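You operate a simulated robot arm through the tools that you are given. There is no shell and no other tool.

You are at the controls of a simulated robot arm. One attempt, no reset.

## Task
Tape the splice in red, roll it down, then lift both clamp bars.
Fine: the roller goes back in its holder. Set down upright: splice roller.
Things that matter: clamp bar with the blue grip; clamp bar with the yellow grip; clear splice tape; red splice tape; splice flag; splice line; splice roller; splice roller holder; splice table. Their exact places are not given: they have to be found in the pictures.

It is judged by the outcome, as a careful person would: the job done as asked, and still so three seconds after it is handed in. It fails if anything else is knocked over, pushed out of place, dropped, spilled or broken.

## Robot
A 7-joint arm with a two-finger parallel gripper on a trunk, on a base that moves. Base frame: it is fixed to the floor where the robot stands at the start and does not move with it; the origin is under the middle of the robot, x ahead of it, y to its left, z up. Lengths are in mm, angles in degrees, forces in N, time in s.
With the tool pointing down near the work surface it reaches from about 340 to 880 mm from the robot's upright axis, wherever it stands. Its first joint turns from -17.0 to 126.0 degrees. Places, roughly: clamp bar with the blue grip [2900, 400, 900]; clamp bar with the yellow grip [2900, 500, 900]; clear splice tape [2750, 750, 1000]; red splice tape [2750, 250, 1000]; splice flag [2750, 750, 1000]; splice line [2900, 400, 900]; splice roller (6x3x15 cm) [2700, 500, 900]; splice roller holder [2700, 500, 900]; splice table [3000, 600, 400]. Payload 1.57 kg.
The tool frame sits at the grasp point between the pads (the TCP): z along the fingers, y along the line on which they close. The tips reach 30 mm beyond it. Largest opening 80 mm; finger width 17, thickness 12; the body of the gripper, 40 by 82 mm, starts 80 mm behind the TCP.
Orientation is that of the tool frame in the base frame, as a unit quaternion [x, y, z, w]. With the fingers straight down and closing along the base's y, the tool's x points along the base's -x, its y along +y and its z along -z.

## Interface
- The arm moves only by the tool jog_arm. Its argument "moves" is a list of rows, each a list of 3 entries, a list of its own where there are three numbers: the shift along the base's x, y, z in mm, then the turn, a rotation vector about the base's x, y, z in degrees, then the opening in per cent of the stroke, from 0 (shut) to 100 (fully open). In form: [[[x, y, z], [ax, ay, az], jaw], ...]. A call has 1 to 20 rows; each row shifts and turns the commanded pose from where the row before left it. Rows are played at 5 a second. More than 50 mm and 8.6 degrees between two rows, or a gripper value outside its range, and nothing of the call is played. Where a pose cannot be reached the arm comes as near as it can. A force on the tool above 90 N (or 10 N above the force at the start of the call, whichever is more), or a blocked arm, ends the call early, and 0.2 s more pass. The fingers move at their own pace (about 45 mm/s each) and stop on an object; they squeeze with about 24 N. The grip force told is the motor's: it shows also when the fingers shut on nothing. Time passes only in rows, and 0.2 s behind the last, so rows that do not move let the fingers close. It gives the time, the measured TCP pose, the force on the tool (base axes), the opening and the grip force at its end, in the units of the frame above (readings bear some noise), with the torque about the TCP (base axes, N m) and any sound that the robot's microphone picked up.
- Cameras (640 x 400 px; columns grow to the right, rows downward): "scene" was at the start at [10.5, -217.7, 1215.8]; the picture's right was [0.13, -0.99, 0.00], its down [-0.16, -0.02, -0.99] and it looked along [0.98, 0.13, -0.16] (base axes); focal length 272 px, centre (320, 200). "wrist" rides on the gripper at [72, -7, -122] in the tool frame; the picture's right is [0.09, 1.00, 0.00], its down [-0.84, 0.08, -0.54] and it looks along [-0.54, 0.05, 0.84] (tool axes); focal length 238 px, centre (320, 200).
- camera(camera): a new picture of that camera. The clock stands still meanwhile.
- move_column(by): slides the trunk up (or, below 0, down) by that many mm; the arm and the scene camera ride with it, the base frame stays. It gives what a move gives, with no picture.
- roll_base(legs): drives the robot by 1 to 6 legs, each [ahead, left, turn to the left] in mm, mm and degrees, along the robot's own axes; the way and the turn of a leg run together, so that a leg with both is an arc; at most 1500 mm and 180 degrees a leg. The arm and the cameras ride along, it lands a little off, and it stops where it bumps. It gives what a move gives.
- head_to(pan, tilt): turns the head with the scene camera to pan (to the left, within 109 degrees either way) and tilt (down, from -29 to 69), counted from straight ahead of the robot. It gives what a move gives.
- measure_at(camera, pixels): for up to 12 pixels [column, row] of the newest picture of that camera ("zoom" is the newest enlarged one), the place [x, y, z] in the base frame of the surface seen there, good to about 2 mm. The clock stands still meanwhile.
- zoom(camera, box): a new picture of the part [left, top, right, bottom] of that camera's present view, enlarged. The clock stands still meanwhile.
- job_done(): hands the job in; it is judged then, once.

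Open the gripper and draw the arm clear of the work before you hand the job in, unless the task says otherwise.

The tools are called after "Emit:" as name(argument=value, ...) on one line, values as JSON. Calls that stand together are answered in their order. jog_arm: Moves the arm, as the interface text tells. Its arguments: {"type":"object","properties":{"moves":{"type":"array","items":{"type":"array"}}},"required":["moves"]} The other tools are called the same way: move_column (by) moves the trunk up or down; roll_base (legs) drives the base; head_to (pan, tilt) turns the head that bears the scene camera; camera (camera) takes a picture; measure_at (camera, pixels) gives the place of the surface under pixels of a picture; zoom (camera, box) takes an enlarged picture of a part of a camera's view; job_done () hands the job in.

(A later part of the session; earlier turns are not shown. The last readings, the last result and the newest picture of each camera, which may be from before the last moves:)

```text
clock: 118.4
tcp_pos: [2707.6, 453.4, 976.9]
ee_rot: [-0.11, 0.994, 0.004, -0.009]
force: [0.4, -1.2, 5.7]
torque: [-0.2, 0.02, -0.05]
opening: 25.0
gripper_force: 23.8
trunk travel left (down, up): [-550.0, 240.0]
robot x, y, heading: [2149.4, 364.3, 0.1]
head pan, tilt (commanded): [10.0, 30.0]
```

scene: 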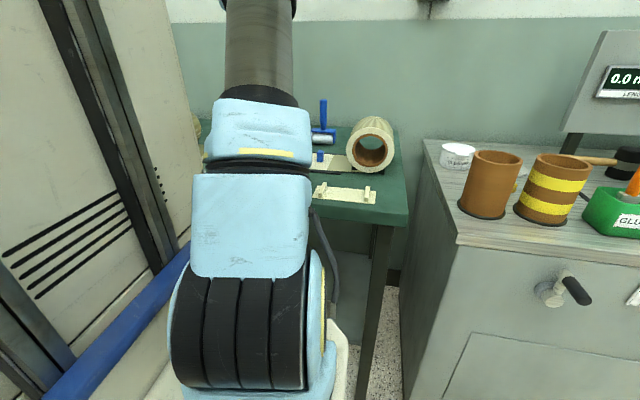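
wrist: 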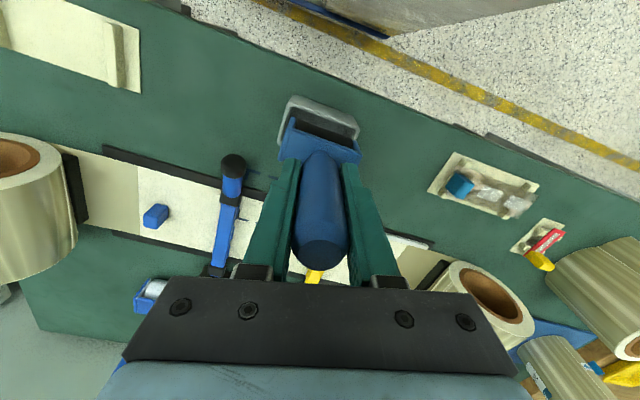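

The floor of the holder takes the load (5.7 N up), so the roller is seated. I'll open the jaws gently.

Emit:
jog_arm(moves=[[[0, 0, 0.3], [0, 0, 0], 20], [[0, 0, 0], [0, 0, 0], 36], [[0, 0, 0], [0, 0, 0], 45], [[0, 0, 0], [0, 0, 0], 70], [[0, 0, 0], [0, 0, 0], 100], [[0, 0, 0], [0, 0, 0], 100]])

Emit:
camera(camera="wrist")

```text
clock: 119.8
tcp_pos: [2707.1, 453.8, 977.1]
ee_rot: [-0.111, 0.994, 0.002, -0.009]
force: [0.8, 0.1, 0.4]
torque: [0.01, 0.0, -0.04]
opening: 80.2
gripper_force: 0.1
trunk travel left (down, up): [-550.0, 240.0]
robot x, y, heading: [2147.0, 370.3, 0.2]
head pan, tilt (commanded): [10.0, 30.0]
```

```text
taken
```

wrist: 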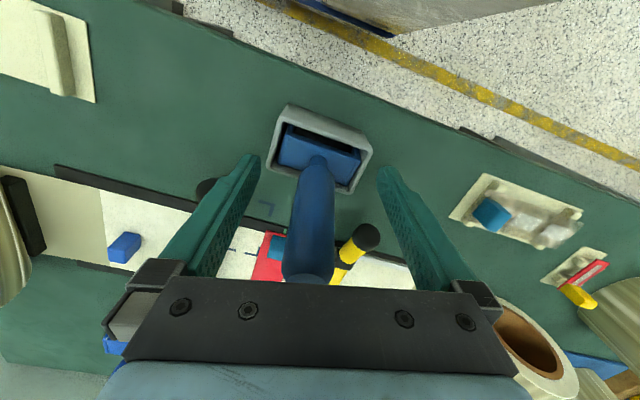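

The roller stands free in its holder. I'll raise the arm straight up clear of the handle, then take a look.

Emit:
jog_arm(moves=[[[0, 0, 15], [0, 0, 0], 100], [[0, 0, 30], [0, 0, 0], 100], [[0, 0, 40], [0, 0, 0], 100], [[0, 0, 40], [0, 0, 0], 100], [[0, 0, 40], [-0.4, -1.2, -8], 100], [[40, 0, 10], [0, 0, -4.6], 100], [[40, 0, 0], [0, 0, 0], 100], [[0, 0, 0], [0, 0, 0], 100]])

Emit:
camera(camera="wrist")

Emit:
zoom(camera="wrist", box=[220, 0, 420, 220])

```text
clock: 121.6
tcp_pos: [2788.4, 453.5, 1152.6]
ee_rot: [0.0, 1.0, 0.0, 0.002]
force: [-0.2, -0.8, 0.0]
torque: [-0.03, -0.03, -0.01]
opening: 80.1
gripper_force: 0.0
trunk travel left (down, up): [-550.0, 240.0]
robot x, y, heading: [2145.6, 364.8, 0.3]
head pan, tilt (commanded): [10.0, 30.0]
```

```text
taken
```

wrist: 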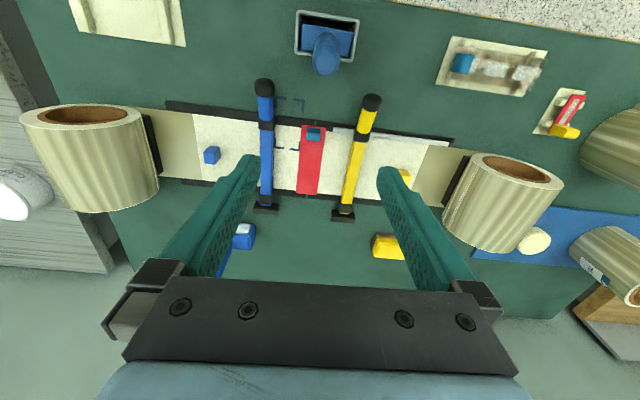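

```text
1.82 times, centred on (320, 110) of wrist
```

zoom: 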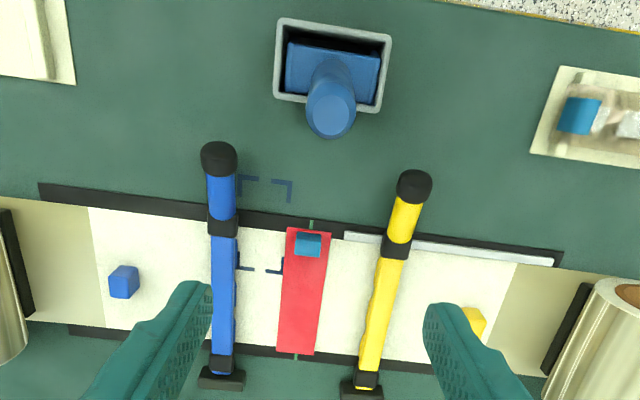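

The roller handle seems to lean toward +x now; its top appears at wrist (325,60). I'll measure it.

Emit:
zoom(camera="wrist", box=[280, 0, 400, 90])

Emit:
measure_at(camera="zoom", pixels=[[240, 320], [215, 320], [270, 320], [240, 290], [240, 355], [130, 130], [330, 170], [120, 220], [310, 260], [90, 70], [390, 120], [240, 160]])

```text
4.44 times, centred on (340, 45) of wrist
```

zoom: 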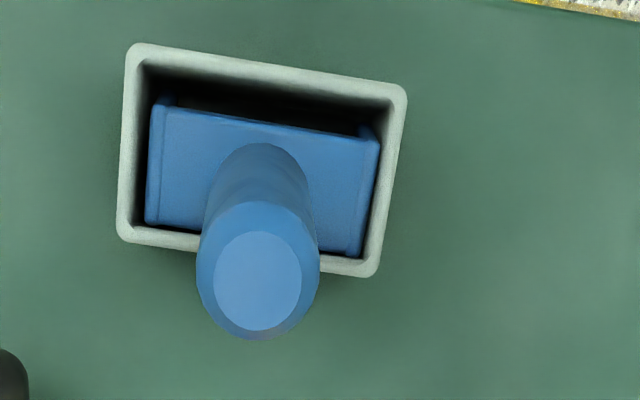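

```text
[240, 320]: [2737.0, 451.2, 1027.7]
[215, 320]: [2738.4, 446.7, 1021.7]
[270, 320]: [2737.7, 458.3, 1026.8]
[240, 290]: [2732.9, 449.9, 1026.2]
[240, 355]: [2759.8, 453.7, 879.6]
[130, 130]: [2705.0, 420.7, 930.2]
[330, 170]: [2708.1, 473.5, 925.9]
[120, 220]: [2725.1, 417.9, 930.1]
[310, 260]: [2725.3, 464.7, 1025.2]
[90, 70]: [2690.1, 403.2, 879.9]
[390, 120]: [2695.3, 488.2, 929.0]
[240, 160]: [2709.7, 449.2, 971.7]
```

The roller leans about 9–10° toward +x in the holder's slack, and it must stand upright. I'll regrip it with the jaws closing along x (yaw -92°), so the flat pads pull the handle vertical, and release it straight. First I turn the tool at this height.

Emit:
jog_arm(moves=[[[-5, 0, 0], [0, 0, -7.67], 100], [[-5, 0, 0], [0, 0, -7.67], 100], [[-5, 0, 0], [0, 0, -7.67], 100], [[-5, 0, 0], [0, 0, -7.67], 100], [[-5, 0, 0], [0, 0, -7.67], 100], [[-5, 0, 0], [0, 0, -7.67], 100], [[-5, 0, 0], [0, 0, -7.67], 100], [[-5, 0, 0], [0, 0, -7.67], 100], [[-5, 0, 0], [0, 0, -7.67], 100], [[-5, 0, 0], [0, 0, -7.67], 100], [[-5, 0, 0], [0, 0, -7.67], 100], [[-5, 0, 0], [0, 0, -7.67], 100], [[-10, 0, 0], [0, 0, 0], 100], [[0, 0, 0], [0, 0, 0], 100]])

Emit:
camera(camera="wrist")

```text
clock: 124.6
tcp_pos: [2717.9, 452.6, 1153.1]
ee_rot: [0.719, 0.695, -0.001, 0.001]
force: [-0.3, -0.1, 0.0]
torque: [0.0, 0.0, -0.01]
opening: 80.1
gripper_force: 0.1
trunk travel left (down, up): [-550.0, 240.0]
robot x, y, heading: [2144.4, 364.7, 0.0]
head pan, tilt (commanded): [10.0, 30.0]
```

```text
taken
```

wrist: 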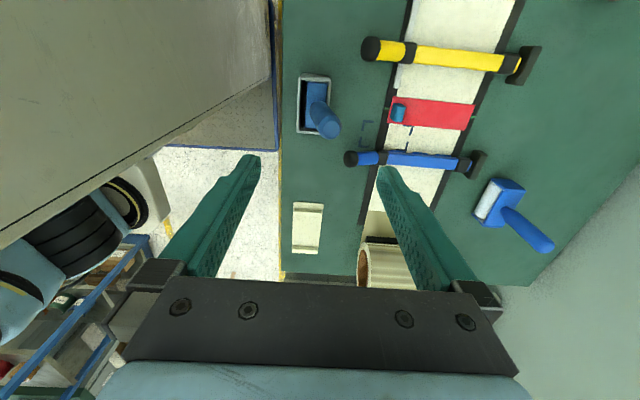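

From this side the lean to +x is visible: head at (313,95), handle top at (328,127). I'll zoom and measure it.

Emit:
zoom(camera="wrist", box=[270, 60, 390, 150])

Emit:
measure_at(camera="zoom", pixels=[[255, 295], [235, 295], [275, 295], [255, 270], [255, 320], [190, 110], [240, 110], [180, 130], [250, 140], [135, 90], [270, 90], [215, 180]])

```text
4.44 times, centred on (330, 105) of wrist
```

zoom: 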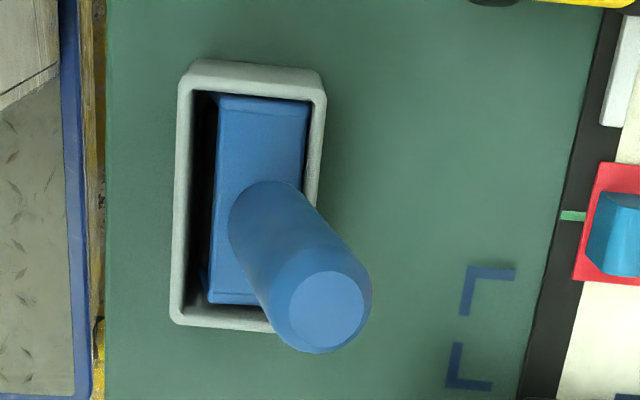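

```text
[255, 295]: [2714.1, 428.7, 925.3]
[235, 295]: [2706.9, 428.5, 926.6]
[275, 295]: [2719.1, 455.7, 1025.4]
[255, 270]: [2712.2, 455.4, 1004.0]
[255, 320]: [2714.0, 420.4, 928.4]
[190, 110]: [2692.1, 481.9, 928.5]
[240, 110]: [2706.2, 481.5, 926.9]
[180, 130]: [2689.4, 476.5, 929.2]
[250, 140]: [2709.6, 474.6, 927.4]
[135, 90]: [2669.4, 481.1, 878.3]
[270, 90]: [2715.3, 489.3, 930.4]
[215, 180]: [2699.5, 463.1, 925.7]
```

I'll descend around the leaning handle with the jaws fully open, slightly biased to +x for clearance, then centre on the holder's middle (x≈2709) before closing.

Emit:
jog_arm(moves=[[[0, 1.5, -30], [0, 0, 0], 100], [[0, 0, -30], [0, 0, 0], 100], [[-1, 0, -30], [0, 0, 0], 100], [[-2, 0, -30], [0, 0, 0], 100], [[-2, 0, -30], [0, 0, 0], 100], [[-3, 0, -18], [0, 0, 0], 100], [[0, 0, 0], [0, 0, 0], 100]])

Emit:
camera(camera="wrist")

```text
clock: 126.2
tcp_pos: [2708.8, 454.9, 983.6]
ee_rot: [0.72, 0.694, -0.003, 0.001]
force: [-0.1, -0.3, -0.3]
torque: [0.01, 0.01, 0.0]
opening: 79.8
gripper_force: 0.1
trunk travel left (down, up): [-550.0, 240.0]
robot x, y, heading: [2144.5, 365.6, 0.1]
head pan, tilt (commanded): [10.0, 30.0]
```

```text
taken
```

wrist: 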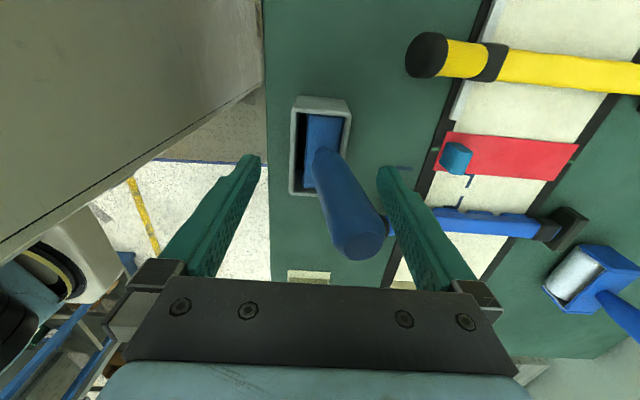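

The handle leans toward the right finger; closing will stand it up. I'll close slowly to a loose fit first.

Emit:
jog_arm(moves=[[[0, 0, 0], [0, 0, 0], 85], [[0, 0, 0], [0, 0, 0], 72], [[0, 0, 0], [0, 0, 0], 60], [[0, 0, 0], [0, 0, 0], 50], [[0, 0, 0], [0, 0, 0], 42], [[0, 0, 0], [0, 0, 0], 38], [[0, 0, 0], [0, 0, 0], 38], [[0, 0, 0], [0, 0, 0], 38]])

Emit:
zoom(camera="wrist", box=[220, 80, 420, 280])

```text
clock: 128.0
tcp_pos: [2710.3, 455.2, 984.2]
ee_rot: [0.719, 0.695, -0.002, 0.001]
force: [0.1, -0.3, 0.4]
torque: [0.01, 0.0, 0.03]
opening: 30.3
gripper_force: 0.1
trunk travel left (down, up): [-550.0, 240.0]
robot x, y, heading: [2146.6, 368.2, 0.2]
head pan, tilt (commanded): [10.0, 30.0]
```

```text
2.00 times, centred on (320, 180) of wrist
```

zoom: 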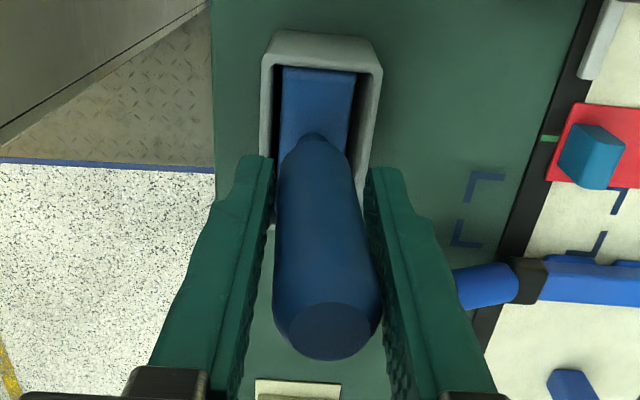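

The handle stands much straighter within the loose jaws. I'll close fully to bring it vertical and read the forces.

Emit:
jog_arm(moves=[[[0, 0, 0], [0, 0, 0], 34], [[0, 0, 0], [0, 0, 0], 30], [[0, 0, 0], [0, 0, 0], 20], [[0, 0, 0], [0, 0, 0], 0], [[0, 0, 0], [0, 0, 0], 0], [[0, 0, 0], [0, 0, 0], 0]])

Emit:
zoom(camera="wrist", box=[220, 80, 420, 280])

Emit:
measure_at(camera="zoom", pixels=[[280, 100], [315, 80], [345, 100], [310, 115], [268, 100], [372, 100], [320, 320], [285, 330], [365, 325], [325, 350], [320, 200], [318, 260]])

```text
clock: 129.4
tcp_pos: [2709.5, 455.8, 983.9]
ee_rot: [0.72, 0.694, -0.002, 0.001]
force: [-0.2, -0.7, 0.1]
torque: [0.0, 0.07, -0.02]
opening: 25.5
gripper_force: 24.2
trunk travel left (down, up): [-550.0, 240.0]
robot x, y, heading: [2148.7, 368.8, -0.0]
head pan, tilt (commanded): [10.0, 30.0]
```

```text
2.00 times, centred on (320, 180) of wrist
```

zoom: 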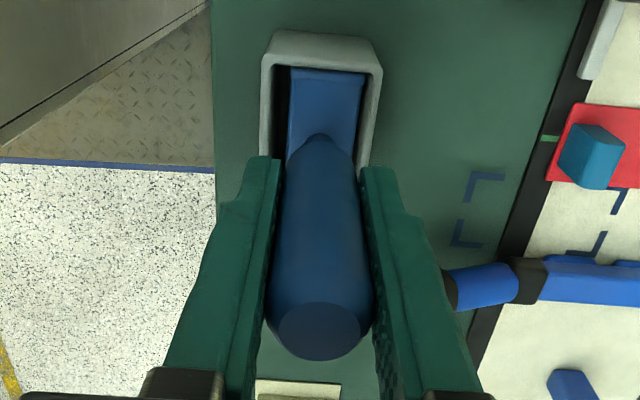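

```text
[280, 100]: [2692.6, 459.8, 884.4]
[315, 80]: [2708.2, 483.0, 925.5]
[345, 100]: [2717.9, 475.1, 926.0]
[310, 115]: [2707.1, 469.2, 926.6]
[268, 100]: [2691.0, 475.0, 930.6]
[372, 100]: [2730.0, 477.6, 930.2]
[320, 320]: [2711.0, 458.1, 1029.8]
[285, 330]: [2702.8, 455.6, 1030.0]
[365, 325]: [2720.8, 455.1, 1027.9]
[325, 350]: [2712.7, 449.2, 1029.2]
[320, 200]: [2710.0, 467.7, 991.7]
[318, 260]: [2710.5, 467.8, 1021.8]
```

The handle is vertical now, but the head sits ~2 mm toward the far wall. I'll lift it 3 mm, shift -2 mm in x to centre it, and check verticality.

Emit:
jog_arm(moves=[[[0, 0, 3], [0, 0, 0], 0], [[-1, 0, 0], [0, 0, 0], 0], [[-1, 0, 0], [0, 0, 0], 0], [[0, 0, 0], [0, 0, 0], 0]])

Emit:
zoom(camera="wrist", box=[260, 90, 380, 190])

Emit:
zoom(camera="wrist", box=[220, 80, 420, 280])

Emit:
measure_at(camera="zoom", pixels=[[295, 100], [320, 85], [355, 100], [292, 130], [358, 130], [265, 100], [375, 100], [280, 325], [320, 325], [360, 325], [320, 305], [320, 355]])

```text
clock: 130.4
tcp_pos: [2708.1, 454.7, 987.3]
ee_rot: [0.72, 0.694, -0.003, 0.0]
force: [0.8, -0.4, -1.4]
torque: [0.0, 0.01, -0.02]
opening: 25.5
gripper_force: 24.1
trunk travel left (down, up): [-550.0, 240.0]
robot x, y, heading: [2149.8, 366.3, 0.0]
head pan, tilt (commanded): [10.0, 30.0]
```

```text
4.00 times, centred on (320, 140) of wrist
```

zoom: 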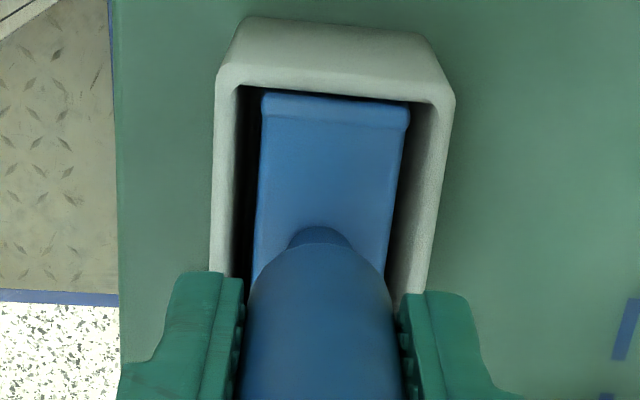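

```text
2.00 times, centred on (320, 180) of wrist
```

zoom: 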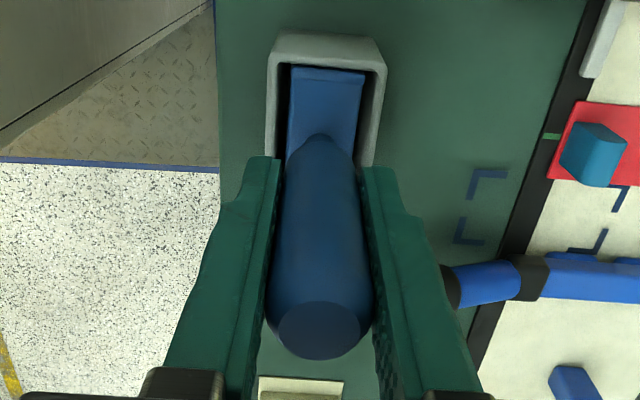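

```text
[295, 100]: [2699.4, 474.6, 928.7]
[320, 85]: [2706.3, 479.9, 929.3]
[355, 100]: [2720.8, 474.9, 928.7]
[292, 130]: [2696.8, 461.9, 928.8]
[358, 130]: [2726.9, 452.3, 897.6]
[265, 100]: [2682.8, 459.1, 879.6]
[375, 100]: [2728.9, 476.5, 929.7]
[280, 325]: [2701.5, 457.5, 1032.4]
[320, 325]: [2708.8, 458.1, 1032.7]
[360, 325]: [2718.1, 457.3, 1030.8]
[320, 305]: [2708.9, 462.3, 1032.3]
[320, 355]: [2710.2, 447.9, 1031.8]
```

Now the head is centred with even gaps and the handle is vertical (top at x≈2709.7, head at ≈2709.9). I'll lower it until it just rests.

Emit:
jog_arm(moves=[[[0, 0, -1.5], [0, 0, 0], 0], [[0, 0, -1], [0, 0, 0], 0], [[0, 0, 0], [0, 0, 0], 0]])

Emit:
jog_arm(moves=[[[0, 0, -0.5], [0, 0, 0], 0], [[0, 0, 0], [0, 0, 0], 0]])

```text
clock: 131.2
tcp_pos: [2709.8, 454.1, 985.2]
ee_rot: [0.719, 0.695, -0.001, 0.001]
force: [0.8, -0.2, 0.1]
torque: [-0.03, -0.18, 0.0]
opening: 25.4
gripper_force: 23.9
trunk travel left (down, up): [-550.0, 240.0]
robot x, y, heading: [2145.2, 367.7, -0.1]
head pan, tilt (commanded): [10.0, 30.0]
```

```text
clock: 131.8
tcp_pos: [2708.6, 454.3, 983.9]
ee_rot: [0.719, 0.695, -0.001, 0.0]
force: [-0.6, 0.0, 6.0]
torque: [-0.05, -0.07, -0.03]
opening: 25.7
gripper_force: 24.0
trunk travel left (down, up): [-550.0, 240.0]
robot x, y, heading: [2143.2, 369.5, 0.2]
head pan, tilt (commanded): [10.0, 30.0]
```

It rests on the floor with ~7 N. I'll relieve that and open the jaws only a little, to see if the handle stays vertical between the pads.

Emit:
jog_arm(moves=[[[0, 0, 0.3], [0, 0, 0], 0], [[0, 0, 0], [0, 0, 0], 0]])

Emit:
jog_arm(moves=[[[0, 0, 0], [0, 0, 0], 33], [[0, 0, 0], [0, 0, 0], 35], [[0, 0, 0], [0, 0, 0], 37], [[0, 0, 0], [0, 0, 0], 38], [[0, 0, 0], [0, 0, 0], 38], [[0, 0, 0], [0, 0, 0], 38]])

Emit:
zoom(camera="wrist", box=[220, 80, 420, 280])

Emit:
measure_at(camera="zoom", pixels=[[295, 100], [320, 85], [355, 100], [280, 325], [320, 325], [360, 325], [320, 305], [320, 355]])

```text
clock: 132.4
tcp_pos: [2708.9, 454.5, 985.1]
ee_rot: [0.719, 0.695, -0.001, 0.002]
force: [1.2, -0.1, 4.5]
torque: [-0.01, -0.13, -0.02]
opening: 25.5
gripper_force: 24.3
trunk travel left (down, up): [-550.0, 240.0]
robot x, y, heading: [2146.8, 366.7, -0.0]
head pan, tilt (commanded): [10.0, 30.0]
```

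```text
clock: 133.8
tcp_pos: [2710.2, 455.8, 985.1]
ee_rot: [0.719, 0.695, -0.001, 0.001]
force: [0.7, 0.3, -0.1]
torque: [-0.01, -0.03, -0.03]
opening: 30.5
gripper_force: 0.0
trunk travel left (down, up): [-550.0, 240.0]
robot x, y, heading: [2146.3, 366.5, 0.2]
head pan, tilt (commanded): [10.0, 30.0]
```

```text
2.00 times, centred on (320, 180) of wrist
```

zoom: 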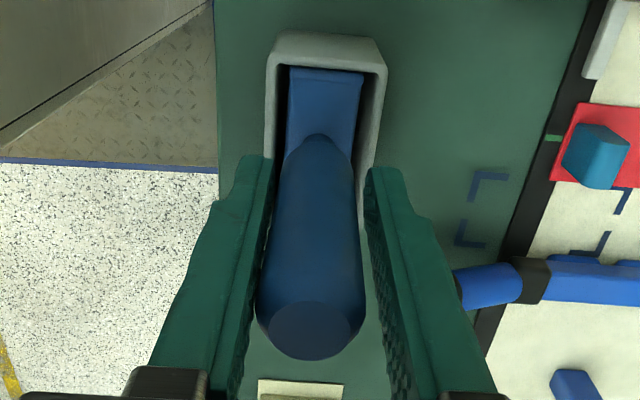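

```text
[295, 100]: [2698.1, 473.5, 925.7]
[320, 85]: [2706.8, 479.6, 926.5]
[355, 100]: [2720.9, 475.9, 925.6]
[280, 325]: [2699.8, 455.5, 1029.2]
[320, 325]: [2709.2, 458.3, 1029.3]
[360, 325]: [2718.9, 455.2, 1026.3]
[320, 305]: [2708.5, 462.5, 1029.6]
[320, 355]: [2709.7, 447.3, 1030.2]
```

On loosening, the handle tipped ~1° and rests against the left (-x) pad. I'll nudge the tool in +x in small steps to find where it balances on its own.

Emit:
jog_arm(moves=[[[0.8, 0, 0], [0, 0, 0], 38], [[0, 0, 0], [0, 0, 0], 38], [[0.8, 0, 0], [0, 0, 0], 38], [[0, 0, 0], [0, 0, 0], 38], [[0, 0, 0], [0, 0, 0], 38]])

Emit:
zoom(camera="wrist", box=[220, 80, 420, 280])

Emit:
measure_at(camera="zoom", pixels=[[270, 325], [310, 325], [350, 325], [295, 100], [355, 100]])

```text
clock: 135.0
tcp_pos: [2709.5, 455.8, 984.2]
ee_rot: [0.719, 0.694, -0.002, 0.0]
force: [0.3, 0.4, -0.4]
torque: [-0.03, 0.0, -0.02]
opening: 30.5
gripper_force: 0.0
trunk travel left (down, up): [-550.0, 240.0]
robot x, y, heading: [2145.9, 367.5, -0.1]
head pan, tilt (commanded): [10.0, 30.0]
```

```text
2.00 times, centred on (320, 180) of wrist
```

zoom: 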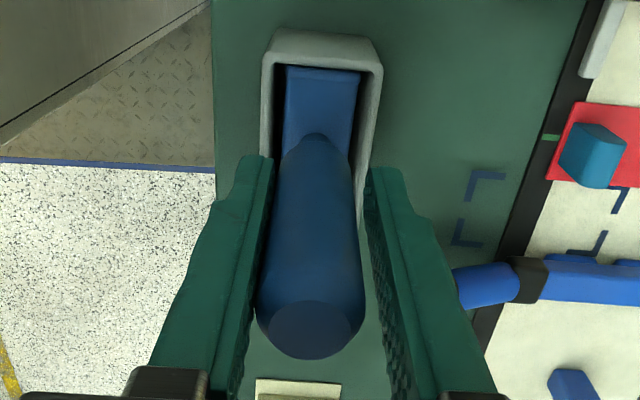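

```text
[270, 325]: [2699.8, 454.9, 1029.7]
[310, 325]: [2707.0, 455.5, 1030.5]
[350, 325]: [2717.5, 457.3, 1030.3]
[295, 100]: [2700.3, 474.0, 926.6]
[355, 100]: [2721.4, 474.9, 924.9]
```

It's within 0.6° of vertical, still touching the left pad. A further small nudge in +x.

Emit:
jog_arm(moves=[[[0.7, 0, 0], [0, 0, 0], 38], [[0, 0, 0], [0, 0, 0], 38], [[0, 0, 0], [0, 0, 0], 38]])

Emit:
zoom(camera="wrist", box=[220, 80, 420, 280])

Emit:
measure_at(camera="zoom", pixels=[[270, 325], [310, 325], [350, 325], [295, 100], [355, 100]])

```text
clock: 135.8
tcp_pos: [2711.2, 455.0, 984.3]
ee_rot: [0.72, 0.694, -0.002, 0.001]
force: [0.0, 0.3, -0.7]
torque: [0.0, -0.01, -0.03]
opening: 30.3
gripper_force: 0.1
trunk travel left (down, up): [-550.0, 240.0]
robot x, y, heading: [2148.6, 365.5, 0.0]
head pan, tilt (commanded): [10.0, 30.0]
```

```text
2.00 times, centred on (320, 180) of wrist
```

zoom: 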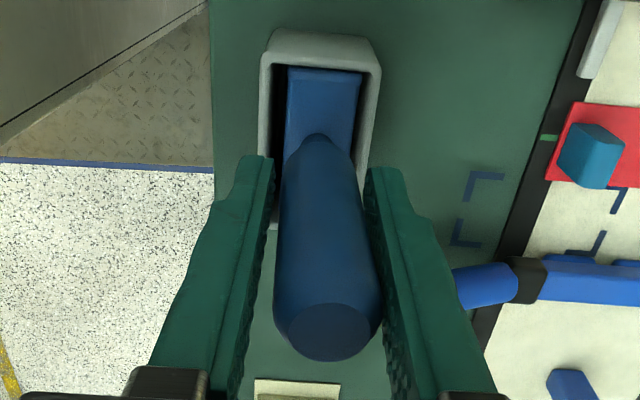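

```text
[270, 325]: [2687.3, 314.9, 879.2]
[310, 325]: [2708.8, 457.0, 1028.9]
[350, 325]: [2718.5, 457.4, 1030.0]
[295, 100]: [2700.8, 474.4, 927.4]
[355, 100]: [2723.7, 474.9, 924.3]
```

It flipped over to the right pad, so it can't balance freely on its round wheel. Instead I'll set the head flush against the holder's far wall with a hair of lean toward it, so the wall keeps it upright. First I regrip and lift 3 mm.

Emit:
jog_arm(moves=[[[0, 0, 0], [0, 0, 0], 34], [[0, 0, 0], [0, 0, 0], 30], [[0, 0, 0], [0, 0, 0], 15], [[0, 0, 0], [0, 0, 0], 0], [[0, 0, 0], [0, 0, 0], 0], [[0, 0, 1], [0, 0, 0], 0], [[0, 0, 2], [0, 0, 0], 0], [[0, 0, 0], [0, 0, 0], 0]])

Emit:
zoom(camera="wrist", box=[260, 90, 380, 190])

Emit:
measure_at(camera="zoom", pixels=[[225, 150], [240, 150], [262, 150], [405, 130], [425, 130], [445, 130], [330, 150], [270, 120], [400, 125], [330, 92], [225, 250], [420, 250]])

```text
clock: 137.6
tcp_pos: [2710.7, 455.1, 989.0]
ee_rot: [0.72, 0.694, -0.001, 0.002]
force: [-0.8, -0.5, -1.9]
torque: [0.0, 0.0, 0.01]
opening: 25.2
gripper_force: 24.0
trunk travel left (down, up): [-550.0, 240.0]
robot x, y, heading: [2145.1, 368.2, 0.0]
head pan, tilt (commanded): [10.0, 30.0]
```

```text
4.00 times, centred on (320, 140) of wrist
```

zoom: 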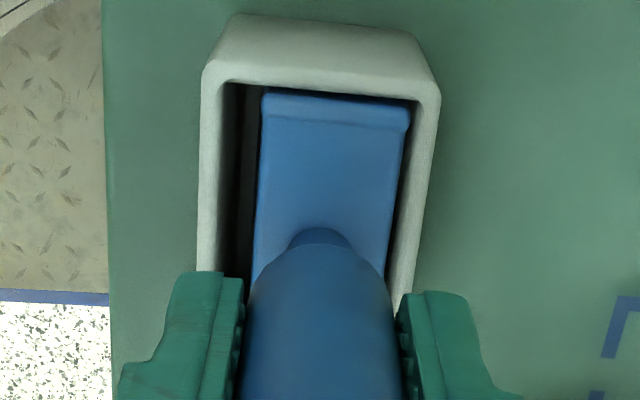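

```text
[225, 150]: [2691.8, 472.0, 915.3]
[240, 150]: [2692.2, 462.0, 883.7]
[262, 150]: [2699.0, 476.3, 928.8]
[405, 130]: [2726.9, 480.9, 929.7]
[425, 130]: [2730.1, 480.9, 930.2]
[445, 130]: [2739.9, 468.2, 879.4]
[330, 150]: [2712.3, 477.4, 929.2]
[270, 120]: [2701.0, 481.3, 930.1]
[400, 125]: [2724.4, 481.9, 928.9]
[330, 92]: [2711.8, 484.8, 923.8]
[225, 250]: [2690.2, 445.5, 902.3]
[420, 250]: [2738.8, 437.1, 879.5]
```

The gap to the far wall is about 2 mm (7 mm on the near side). I'll shift in +x in half-millimetre steps until I feel the wall.

Emit:
jog_arm(moves=[[[0.5, 0, 0], [0, 0, 0], 0], [[0.5, 0, 0], [0, 0, 0], 0], [[0.5, 0, 0], [0, 0, 0], 0], [[0, 0, 0], [0, 0, 0], 0]])

Emit:
jog_arm(moves=[[[0.5, 0, 0], [0, 0, 0], 0], [[0, 0, 0], [0, 0, 0], 0]])

Emit:
jog_arm(moves=[[[0.5, 0, 0], [0, 0, 0], 0], [[0, 0, 0], [0, 0, 0], 0]])

```text
clock: 138.6
tcp_pos: [2711.7, 455.6, 986.0]
ee_rot: [0.718, 0.696, -0.002, 0.0]
force: [-9.7, -0.5, 0.0]
torque: [-0.07, 0.84, 0.19]
opening: 25.7
gripper_force: 23.3
trunk travel left (down, up): [-550.0, 240.0]
robot x, y, heading: [2143.5, 364.2, 0.5]
head pan, tilt (commanded): [10.0, 30.0]
```

```text
clock: 139.2
tcp_pos: [2712.0, 454.9, 988.3]
ee_rot: [0.719, 0.695, -0.001, 0.0]
force: [-13.0, -2.6, -0.6]
torque: [-0.14, 1.13, 0.13]
opening: 25.5
gripper_force: 23.9
trunk travel left (down, up): [-550.0, 240.0]
robot x, y, heading: [2146.9, 368.0, 0.3]
head pan, tilt (commanded): [10.0, 30.0]
```

```text
clock: 139.8
tcp_pos: [2712.3, 454.9, 987.9]
ee_rot: [0.719, 0.695, -0.002, 0.001]
force: [-17.4, -2.2, -1.2]
torque: [-0.25, 1.45, 0.04]
opening: 25.6
gripper_force: 24.1
trunk travel left (down, up): [-550.0, 240.0]
robot x, y, heading: [2146.1, 366.3, 0.2]
head pan, tilt (commanded): [10.0, 30.0]
```

The wall is touched (-17 N now), so I'll back off 2 mm to leave only a light contact and check the picture.

Emit:
jog_arm(moves=[[[-1, 0, 0], [0, 0, 0], 0], [[-0.9, 0, 0], [0, 0, 0], 0], [[0, 0, 0], [0, 0, 0], 0]])

Emit:
zoom(camera="wrist", box=[260, 90, 380, 190])

```text
clock: 140.6
tcp_pos: [2711.8, 454.4, 987.5]
ee_rot: [0.719, 0.695, 0.0, 0.002]
force: [-5.7, 2.1, -2.3]
torque: [0.08, 0.48, -0.01]
opening: 25.6
gripper_force: 23.8
trunk travel left (down, up): [-550.0, 240.0]
robot x, y, heading: [2145.5, 367.1, 0.1]
head pan, tilt (commanded): [10.0, 30.0]
```

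```text
4.00 times, centred on (320, 140) of wrist
```

zoom: 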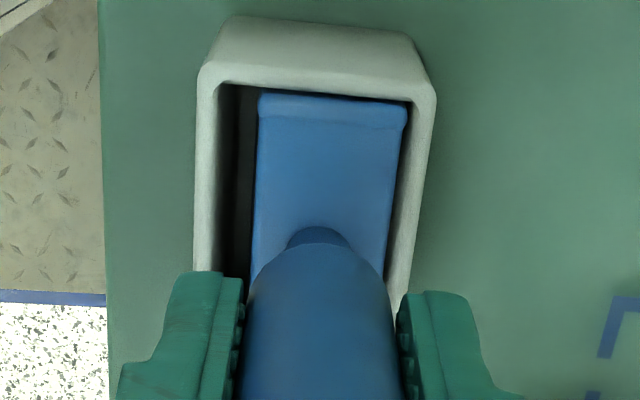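

Contact is at the low wheel level while the top has ~1 mm gap. I'll relieve the push, lower the wheel to the floor next to the far wall, then lean the handle ~1.5° toward the wall.

Emit:
jog_arm(moves=[[[-0.5, 0, 0], [0, 0, 0], 0], [[0, 0, -1.5], [0, 0, 0], 0], [[0, 0, -1], [0, 0, 0], 0], [[0, 0, 0], [0, 0, 0], 0]])

Emit:
jog_arm(moves=[[[0, 0, -0.6], [0, 0, 0], 0], [[0, 0, 0], [0, 0, 0], 0]])

```text
clock: 141.6
tcp_pos: [2711.2, 455.2, 985.2]
ee_rot: [0.719, 0.695, 0.0, 0.001]
force: [0.2, 0.4, -1.2]
torque: [-0.01, 0.05, -0.01]
opening: 25.6
gripper_force: 24.0
trunk travel left (down, up): [-550.0, 240.0]
robot x, y, heading: [2143.9, 367.0, 0.0]
head pan, tilt (commanded): [10.0, 30.0]
```

```text
clock: 142.2
tcp_pos: [2710.7, 455.8, 985.0]
ee_rot: [0.719, 0.695, -0.001, 0.0]
force: [0.3, -0.5, 5.0]
torque: [-0.08, -0.12, -0.03]
opening: 25.4
gripper_force: 24.2
trunk travel left (down, up): [-550.0, 240.0]
robot x, y, heading: [2146.1, 366.9, 0.1]
head pan, tilt (commanded): [10.0, 30.0]
```

It's resting on the floor at 5 N with no side load. Now I'll lean the handle toward the far wall by 1.5° about the wheel (x +2.6 mm with +1.5° about y).

Emit:
jog_arm(moves=[[[0.87, 0, 0.2], [0, 0.5, 0], 0], [[0.87, 0, 0], [0, 0.5, 0], 0], [[0.87, 0, 0], [0, 0.5, 0], 0], [[0, 0, 0], [0, 0, 0], 0]])

Emit:
zoom(camera="wrist", box=[220, 80, 420, 280])

```text
clock: 143.2
tcp_pos: [2713.2, 455.0, 985.6]
ee_rot: [0.719, 0.695, -0.011, -0.009]
force: [0.7, 0.4, 1.2]
torque: [0.08, -0.11, -0.02]
opening: 25.5
gripper_force: 23.9
trunk travel left (down, up): [-550.0, 240.0]
robot x, y, heading: [2150.6, 367.9, 0.2]
head pan, tilt (commanded): [10.0, 30.0]
```

```text
2.00 times, centred on (320, 180) of wrist
```

zoom: 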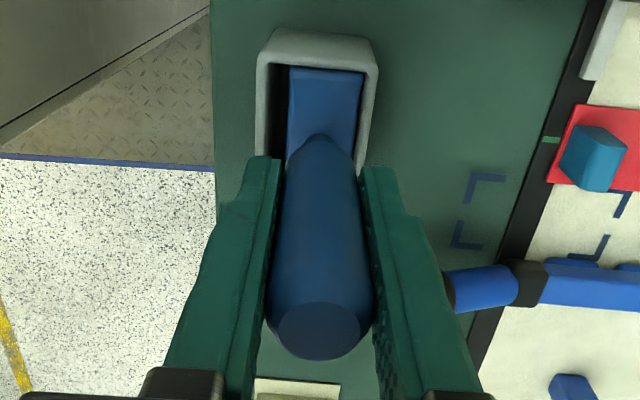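

The head lies close to the far wall now. I'll open the jaws a little and see where the handle settles.

Emit:
jog_arm(moves=[[[0, 0, 0], [0, 0, 0], 33], [[0, 0, 0], [0, 0, 0], 36], [[0, 0, 0], [0, 0, 0], 40], [[0, 0, 0], [0, 0, 0], 44], [[0, 0, 0], [0, 0, 0], 44], [[0, 0, 0], [0, 0, 0], 44]])

Emit:
zoom(camera="wrist", box=[220, 80, 420, 280])

Emit:
measure_at(camera="zoom", pixels=[[290, 330], [330, 330], [370, 330], [295, 100], [355, 100], [320, 85]])

```text
clock: 144.6
tcp_pos: [2713.7, 455.6, 984.9]
ee_rot: [0.72, 0.694, -0.01, -0.007]
force: [-0.3, -0.1, -0.3]
torque: [0.01, -0.02, 0.02]
opening: 35.4
gripper_force: 0.0
trunk travel left (down, up): [-550.0, 240.0]
robot x, y, heading: [2144.8, 369.1, -0.0]
head pan, tilt (commanded): [10.0, 30.0]
```

```text
2.00 times, centred on (320, 180) of wrist
```

zoom: 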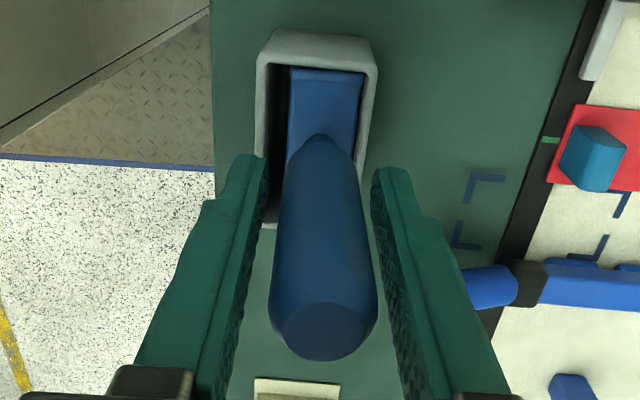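

```text
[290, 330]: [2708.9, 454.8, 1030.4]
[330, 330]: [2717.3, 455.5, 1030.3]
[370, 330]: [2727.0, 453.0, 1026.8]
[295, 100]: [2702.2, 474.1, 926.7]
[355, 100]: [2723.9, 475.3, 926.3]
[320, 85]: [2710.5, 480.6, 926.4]
```

Now the handle stands free between the pads, with gaps on both sides and only ~2° of lean against the far wall. I'll open fully, wait, and check that it holds.

Emit:
jog_arm(moves=[[[0, 0, 0], [0, 0, 0], 55], [[0, 0, 0], [0, 0, 0], 70], [[0, 0, 0], [0, 0, 0], 85], [[0, 0, 0], [0, 0, 0], 100], [[0, 0, 0], [0, 0, 0], 100], [[0, 0, 0], [0, 0, 0], 100], [[0, 0, 0], [0, 0, 0], 100], [[0, 0, 0], [0, 0, 0], 100]])

Emit:
zoom(camera="wrist", box=[220, 80, 420, 280])

Emit:
measure_at(camera="zoom", pixels=[[290, 330], [330, 330], [360, 330], [295, 100], [355, 100], [320, 85]])

```text
clock: 146.4
tcp_pos: [2714.0, 454.1, 984.6]
ee_rot: [0.72, 0.694, -0.011, -0.009]
force: [-0.2, 0.0, 0.8]
torque: [-0.02, 0.0, -0.01]
opening: 80.1
gripper_force: 0.0
trunk travel left (down, up): [-550.0, 240.0]
robot x, y, heading: [2144.6, 366.3, 0.5]
head pan, tilt (commanded): [10.0, 30.0]
```

```text
2.00 times, centred on (320, 180) of wrist
```

zoom: 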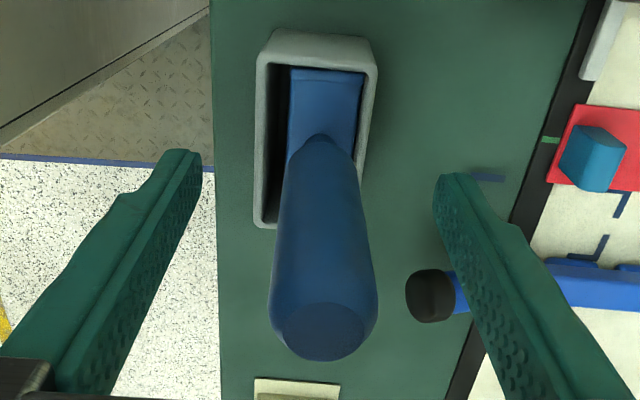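

```text
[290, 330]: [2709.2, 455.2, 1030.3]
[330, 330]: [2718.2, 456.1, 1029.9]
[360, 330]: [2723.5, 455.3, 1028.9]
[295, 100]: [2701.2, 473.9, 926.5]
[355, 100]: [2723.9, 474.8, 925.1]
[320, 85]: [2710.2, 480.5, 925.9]
```

The roller stays put at ~2° lean, upright in its holder. I'll withdraw straight up, remove the tool tilt, and then look at the clamp bars from the side.

Emit:
jog_arm(moves=[[[0, 0, 20], [0, 0, 0], 100], [[0, 0, 40], [0, 0, 0], 100], [[0, 0, 45], [0, 0, 0], 100], [[0, 0, 45], [0, -1.5, 0], 100], [[20, 40, 0], [0, 0, 0], 100], [[20, 40, 0], [0, 0, 0], 100], [[20, 40, -20], [0, 0, 0], 100], [[20, 40, -20], [0, 0, 0], 100], [[0, 0, 0], [0, 0, 0], 100]])

Emit:
camera(camera="wrist")

```text
clock: 148.4
tcp_pos: [2793.0, 615.8, 1094.3]
ee_rot: [0.719, 0.695, -0.001, 0.002]
force: [-0.4, -0.7, 0.4]
torque: [-0.02, -0.01, 0.0]
opening: 80.1
gripper_force: 0.0
trunk travel left (down, up): [-550.0, 240.0]
robot x, y, heading: [2147.1, 366.8, 0.1]
head pan, tilt (commanded): [10.0, 30.0]
```

```text
taken
```

wrist: 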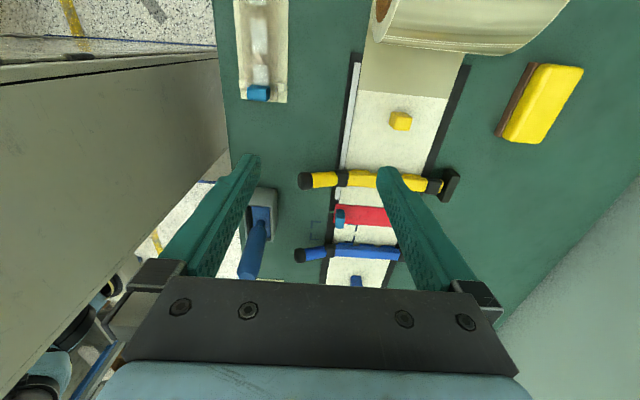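

Emit:
zoom(camera="wrist", box=[280, 150, 480, 290])

Emit:
measure_at(camera="zoom", pixels=[[75, 90], [120, 95], [180, 90], [200, 90], [300, 100], [420, 110], [480, 110], [520, 105], [545, 110], [70, 335], [120, 320], [330, 310]])

```text
2.86 times, centred on (380, 220) of wrist
```

zoom: 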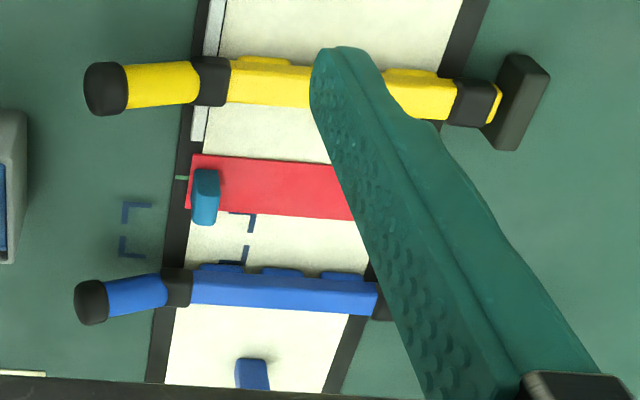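

```text
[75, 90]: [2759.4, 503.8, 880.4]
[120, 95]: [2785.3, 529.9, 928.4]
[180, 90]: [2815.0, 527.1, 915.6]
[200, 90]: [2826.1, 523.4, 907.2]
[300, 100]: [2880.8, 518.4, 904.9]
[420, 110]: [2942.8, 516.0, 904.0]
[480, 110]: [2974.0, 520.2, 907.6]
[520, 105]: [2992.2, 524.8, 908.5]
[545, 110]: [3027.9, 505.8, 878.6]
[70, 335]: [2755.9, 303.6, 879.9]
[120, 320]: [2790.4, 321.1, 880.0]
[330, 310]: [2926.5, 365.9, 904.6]
```

From the side, each bar has a handle sloping up to a black knob (top z≈928), lies across the web, and hinges at a black block near x≈2990. I'll turn the tool back and test whether the arm can reach the raised-knob position around (2970,450,1130).

Emit:
jog_arm(moves=[[[0, 0, 30], [0, 0, 0], 100], [[0, 0, 40], [0, 0, 0], 100], [[10, -12, 0], [0, 0, 7.5], 100], [[10, -12, 0], [0, 0, 7.5], 100], [[10, -12, 0], [0, 0, 7.5], 100], [[10, -12, 0], [0, 0, 7.5], 100], [[10, -12, 0], [0, 0, 7.5], 100], [[10, -12, 0], [0, 0, 7.5], 100], [[10, -12, 0], [0, 0, 7.5], 100], [[10, -12, 0], [0, 0, 7.5], 100], [[10, -12, 0], [0, 0, 7.5], 100], [[10, -12, 0], [0, 0, 7.5], 100], [[10, -12, 0], [0, 0, 7.5], 100], [[10, -12, 0], [0, 0, 7.5], 100], [[30, 0, 0], [0, 0, 0], 100], [[30, 0, 0], [0, 0, 0], 100], [[0, 0, 0], [0, 0, 0], 100]])

Emit:
camera(camera="wrist")

```text
clock: 152.0
tcp_pos: [2907.7, 468.5, 1160.7]
ee_rot: [0.018, 1.0, 0.001, 0.003]
force: [-0.3, -0.1, -0.4]
torque: [-0.02, 0.0, 0.03]
opening: 80.1
gripper_force: 0.1
out of reach, approached as far as the arm can: row 13, 14, 15, 16
trunk travel left (down, up): [-550.0, 240.0]
robot x, y, heading: [2147.4, 367.8, -0.1]
head pan, tilt (commanded): [10.0, 30.0]
```

```text
taken
```

wrist: 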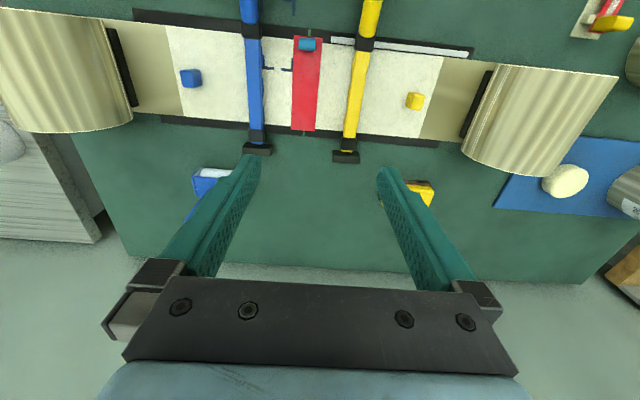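

Out of reach at x≈2908 at this height, so I need the base closer. Before driving forward I'll look down with the scene camera to see the clearance between the robot's front and the table.

Emit:
head_to(pan=5, tilt=60)

Emit:
camera(camera="scene")

```text
clock: 152.9
tcp_pos: [2908.5, 468.1, 1160.6]
ee_rot: [0.017, 1.0, -0.001, 0.002]
force: [0.4, -0.7, 0.1]
torque: [0.0, 0.0, -0.01]
opening: 79.9
gripper_force: 0.1
trunk travel left (down, up): [-550.0, 240.0]
robot x, y, heading: [2148.7, 364.6, 0.0]
head pan, tilt (commanded): [5.0, 60.0]
```

```text
taken
```

scene: 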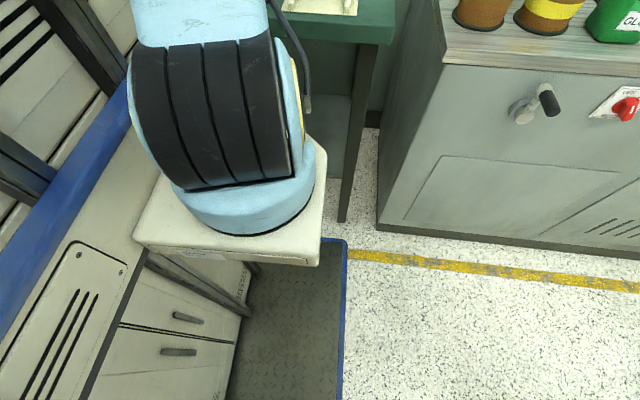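

Emit:
measure_at(camera="scene", pixels=[[346, 260], [342, 242], [330, 240], [300, 290], [345, 350], [375, 42], [385, 20], [345, 200], [345, 220], [318, 262], [385, 200], [400, 215]])

```text
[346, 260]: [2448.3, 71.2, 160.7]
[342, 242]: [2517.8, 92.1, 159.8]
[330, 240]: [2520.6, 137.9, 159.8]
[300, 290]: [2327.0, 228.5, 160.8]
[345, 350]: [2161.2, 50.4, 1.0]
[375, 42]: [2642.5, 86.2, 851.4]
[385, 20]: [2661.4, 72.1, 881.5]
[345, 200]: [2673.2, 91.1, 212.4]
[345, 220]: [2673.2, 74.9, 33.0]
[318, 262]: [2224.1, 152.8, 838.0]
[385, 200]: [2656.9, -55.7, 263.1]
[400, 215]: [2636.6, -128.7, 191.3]
```

The base's front edge is at x≈2525 (z 160) and the table leg at x≈2673, top edge 2643. Driving 90 mm forward leaves a safe margin.

Emit:
roll_base(legs=[[90, 0, 0]])

Emit:
camera(camera="scene")

Emit:
camera(camera="wrist")

```text
clock: 154.0
tcp_pos: [2999.1, 467.8, 1160.2]
ee_rot: [0.017, 1.0, 0.0, 0.003]
force: [0.7, 1.0, -0.1]
torque: [0.0, -0.04, -0.02]
opening: 80.0
gripper_force: 0.0
trunk travel left (down, up): [-550.0, 240.0]
robot x, y, heading: [2233.8, 365.3, 0.1]
head pan, tilt (commanded): [5.0, 60.0]
```

```text
taken
```

scene: 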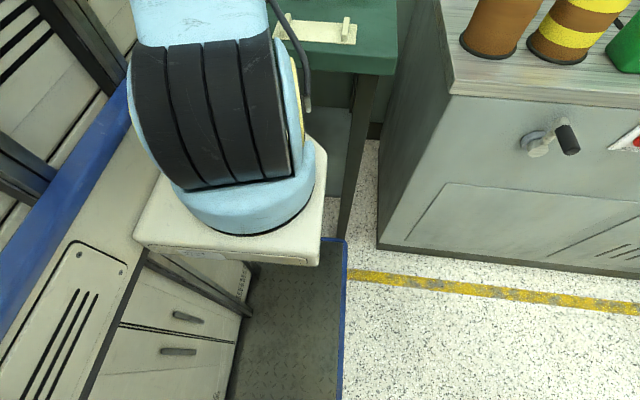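

```text
taken
```

wrist: 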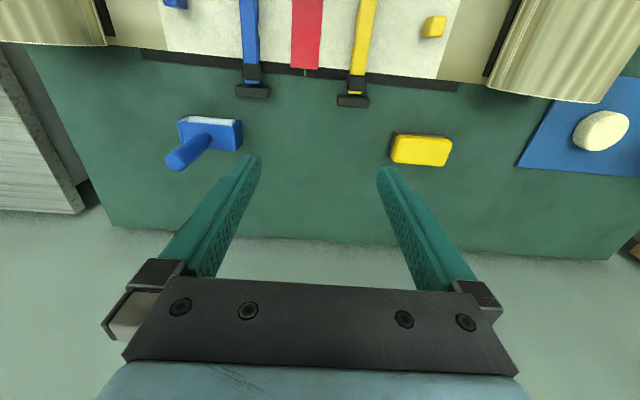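

The base is at x≈2235 now. I'll draw the arm back and look at the blue handle from closer up.

Emit:
jog_arm(moves=[[[-40, -20, 0], [0, 0, 0], 100], [[-40, -20, 0], [0, 0, 0], 100], [[-40, -20, -20], [0, 0, 0], 100], [[-20, -20, -30], [0, 0, 0], 100], [[0, -13, -30], [0, 0, 0], 100], [[0, 0, 0], [0, 0, 0], 100]])

Emit:
camera(camera="wrist")

Emit:
zoom(camera="wrist", box=[260, 20, 380, 160])

```text
clock: 155.4
tcp_pos: [2859.3, 374.1, 1080.4]
ee_rot: [0.017, 1.0, 0.0, 0.003]
force: [0.5, 0.4, 0.3]
torque: [0.01, 0.01, 0.01]
opening: 80.2
gripper_force: 0.1
trunk travel left (down, up): [-550.0, 240.0]
robot x, y, heading: [2236.9, 368.9, -0.1]
head pan, tilt (commanded): [5.0, 60.0]
```

```text
taken
```

wrist: 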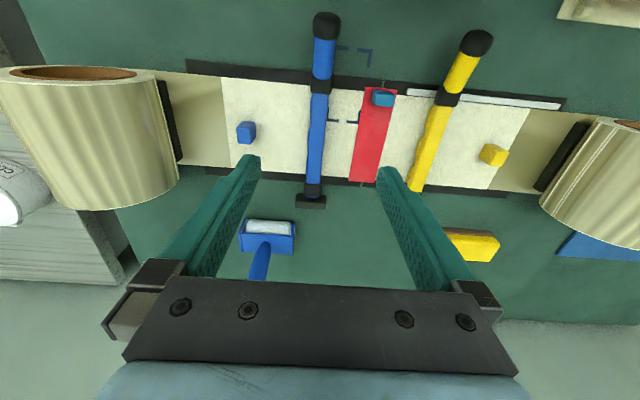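

```text
2.86 times, centred on (320, 90) of wrist
```

zoom: 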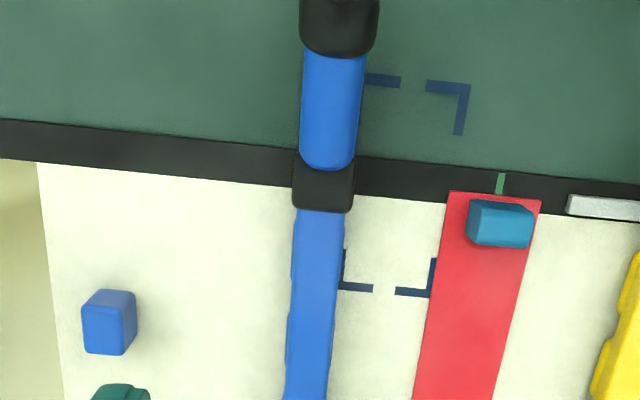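

Emit:
measure_at(camera="zoom", pixels=[[338, 20], [310, 20], [370, 20], [335, 60], [335, 100], [308, 100], [360, 100], [330, 150], [322, 185], [300, 185], [350, 185], [320, 260]])

Emit:
measure_at(camera="wrist", pixels=[[327, 15], [327, 30], [318, 120], [315, 170], [313, 190], [312, 202], [300, 202], [325, 202], [476, 42], [468, 65], [455, 90], [448, 98]])

```text
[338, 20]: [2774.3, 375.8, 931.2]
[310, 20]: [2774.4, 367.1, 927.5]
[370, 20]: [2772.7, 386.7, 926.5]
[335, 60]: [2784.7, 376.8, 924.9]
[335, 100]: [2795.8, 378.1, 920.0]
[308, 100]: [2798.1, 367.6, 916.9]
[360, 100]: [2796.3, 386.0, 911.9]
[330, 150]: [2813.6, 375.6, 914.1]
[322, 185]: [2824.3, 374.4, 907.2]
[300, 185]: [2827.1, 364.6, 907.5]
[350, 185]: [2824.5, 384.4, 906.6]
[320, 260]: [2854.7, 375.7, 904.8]
```

```text
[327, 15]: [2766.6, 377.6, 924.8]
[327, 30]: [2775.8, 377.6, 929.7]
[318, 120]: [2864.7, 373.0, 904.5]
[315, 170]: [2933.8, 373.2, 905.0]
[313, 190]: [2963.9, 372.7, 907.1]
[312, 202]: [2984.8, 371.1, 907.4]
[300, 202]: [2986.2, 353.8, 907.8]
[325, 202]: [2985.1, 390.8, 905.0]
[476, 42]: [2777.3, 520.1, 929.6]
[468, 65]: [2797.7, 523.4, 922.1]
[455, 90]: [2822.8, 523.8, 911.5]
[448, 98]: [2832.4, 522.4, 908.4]
```

The blue handle is ~20 mm thick, centred at y≈377, sloping up to the knob; the hinge is near (2985, 372, ~896). I'll go above x≈2792 and descend with the open jaws straddling it.

Emit:
jog_arm(moves=[[[-34, 1.5, -30], [0, 0, 0], 100], [[-33, 1.7, -30], [0, 0, 0], 100], [[0, 0, -40], [0, 0, 0], 100], [[0, 0, -35], [0, 0, 0], 100], [[0, 0, -15], [0, 0, 0], 100], [[0, 0, 0], [0, 0, 0], 100]])

Emit:
camera(camera="wrist")

```text
clock: 156.8
tcp_pos: [2791.7, 377.1, 930.2]
ee_rot: [0.017, 1.0, 0.0, 0.003]
force: [0.5, -0.7, -0.1]
torque: [-0.01, -0.04, 0.01]
opening: 80.3
gripper_force: 0.1
trunk travel left (down, up): [-550.0, 240.0]
robot x, y, heading: [2233.8, 370.9, 0.0]
head pan, tilt (commanded): [5.0, 60.0]
```

```text
taken
```

wrist: 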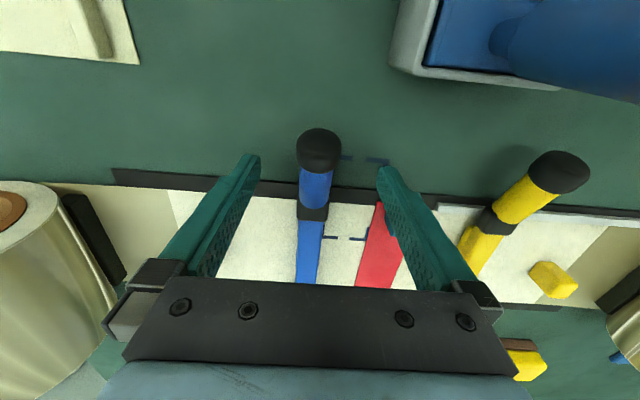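

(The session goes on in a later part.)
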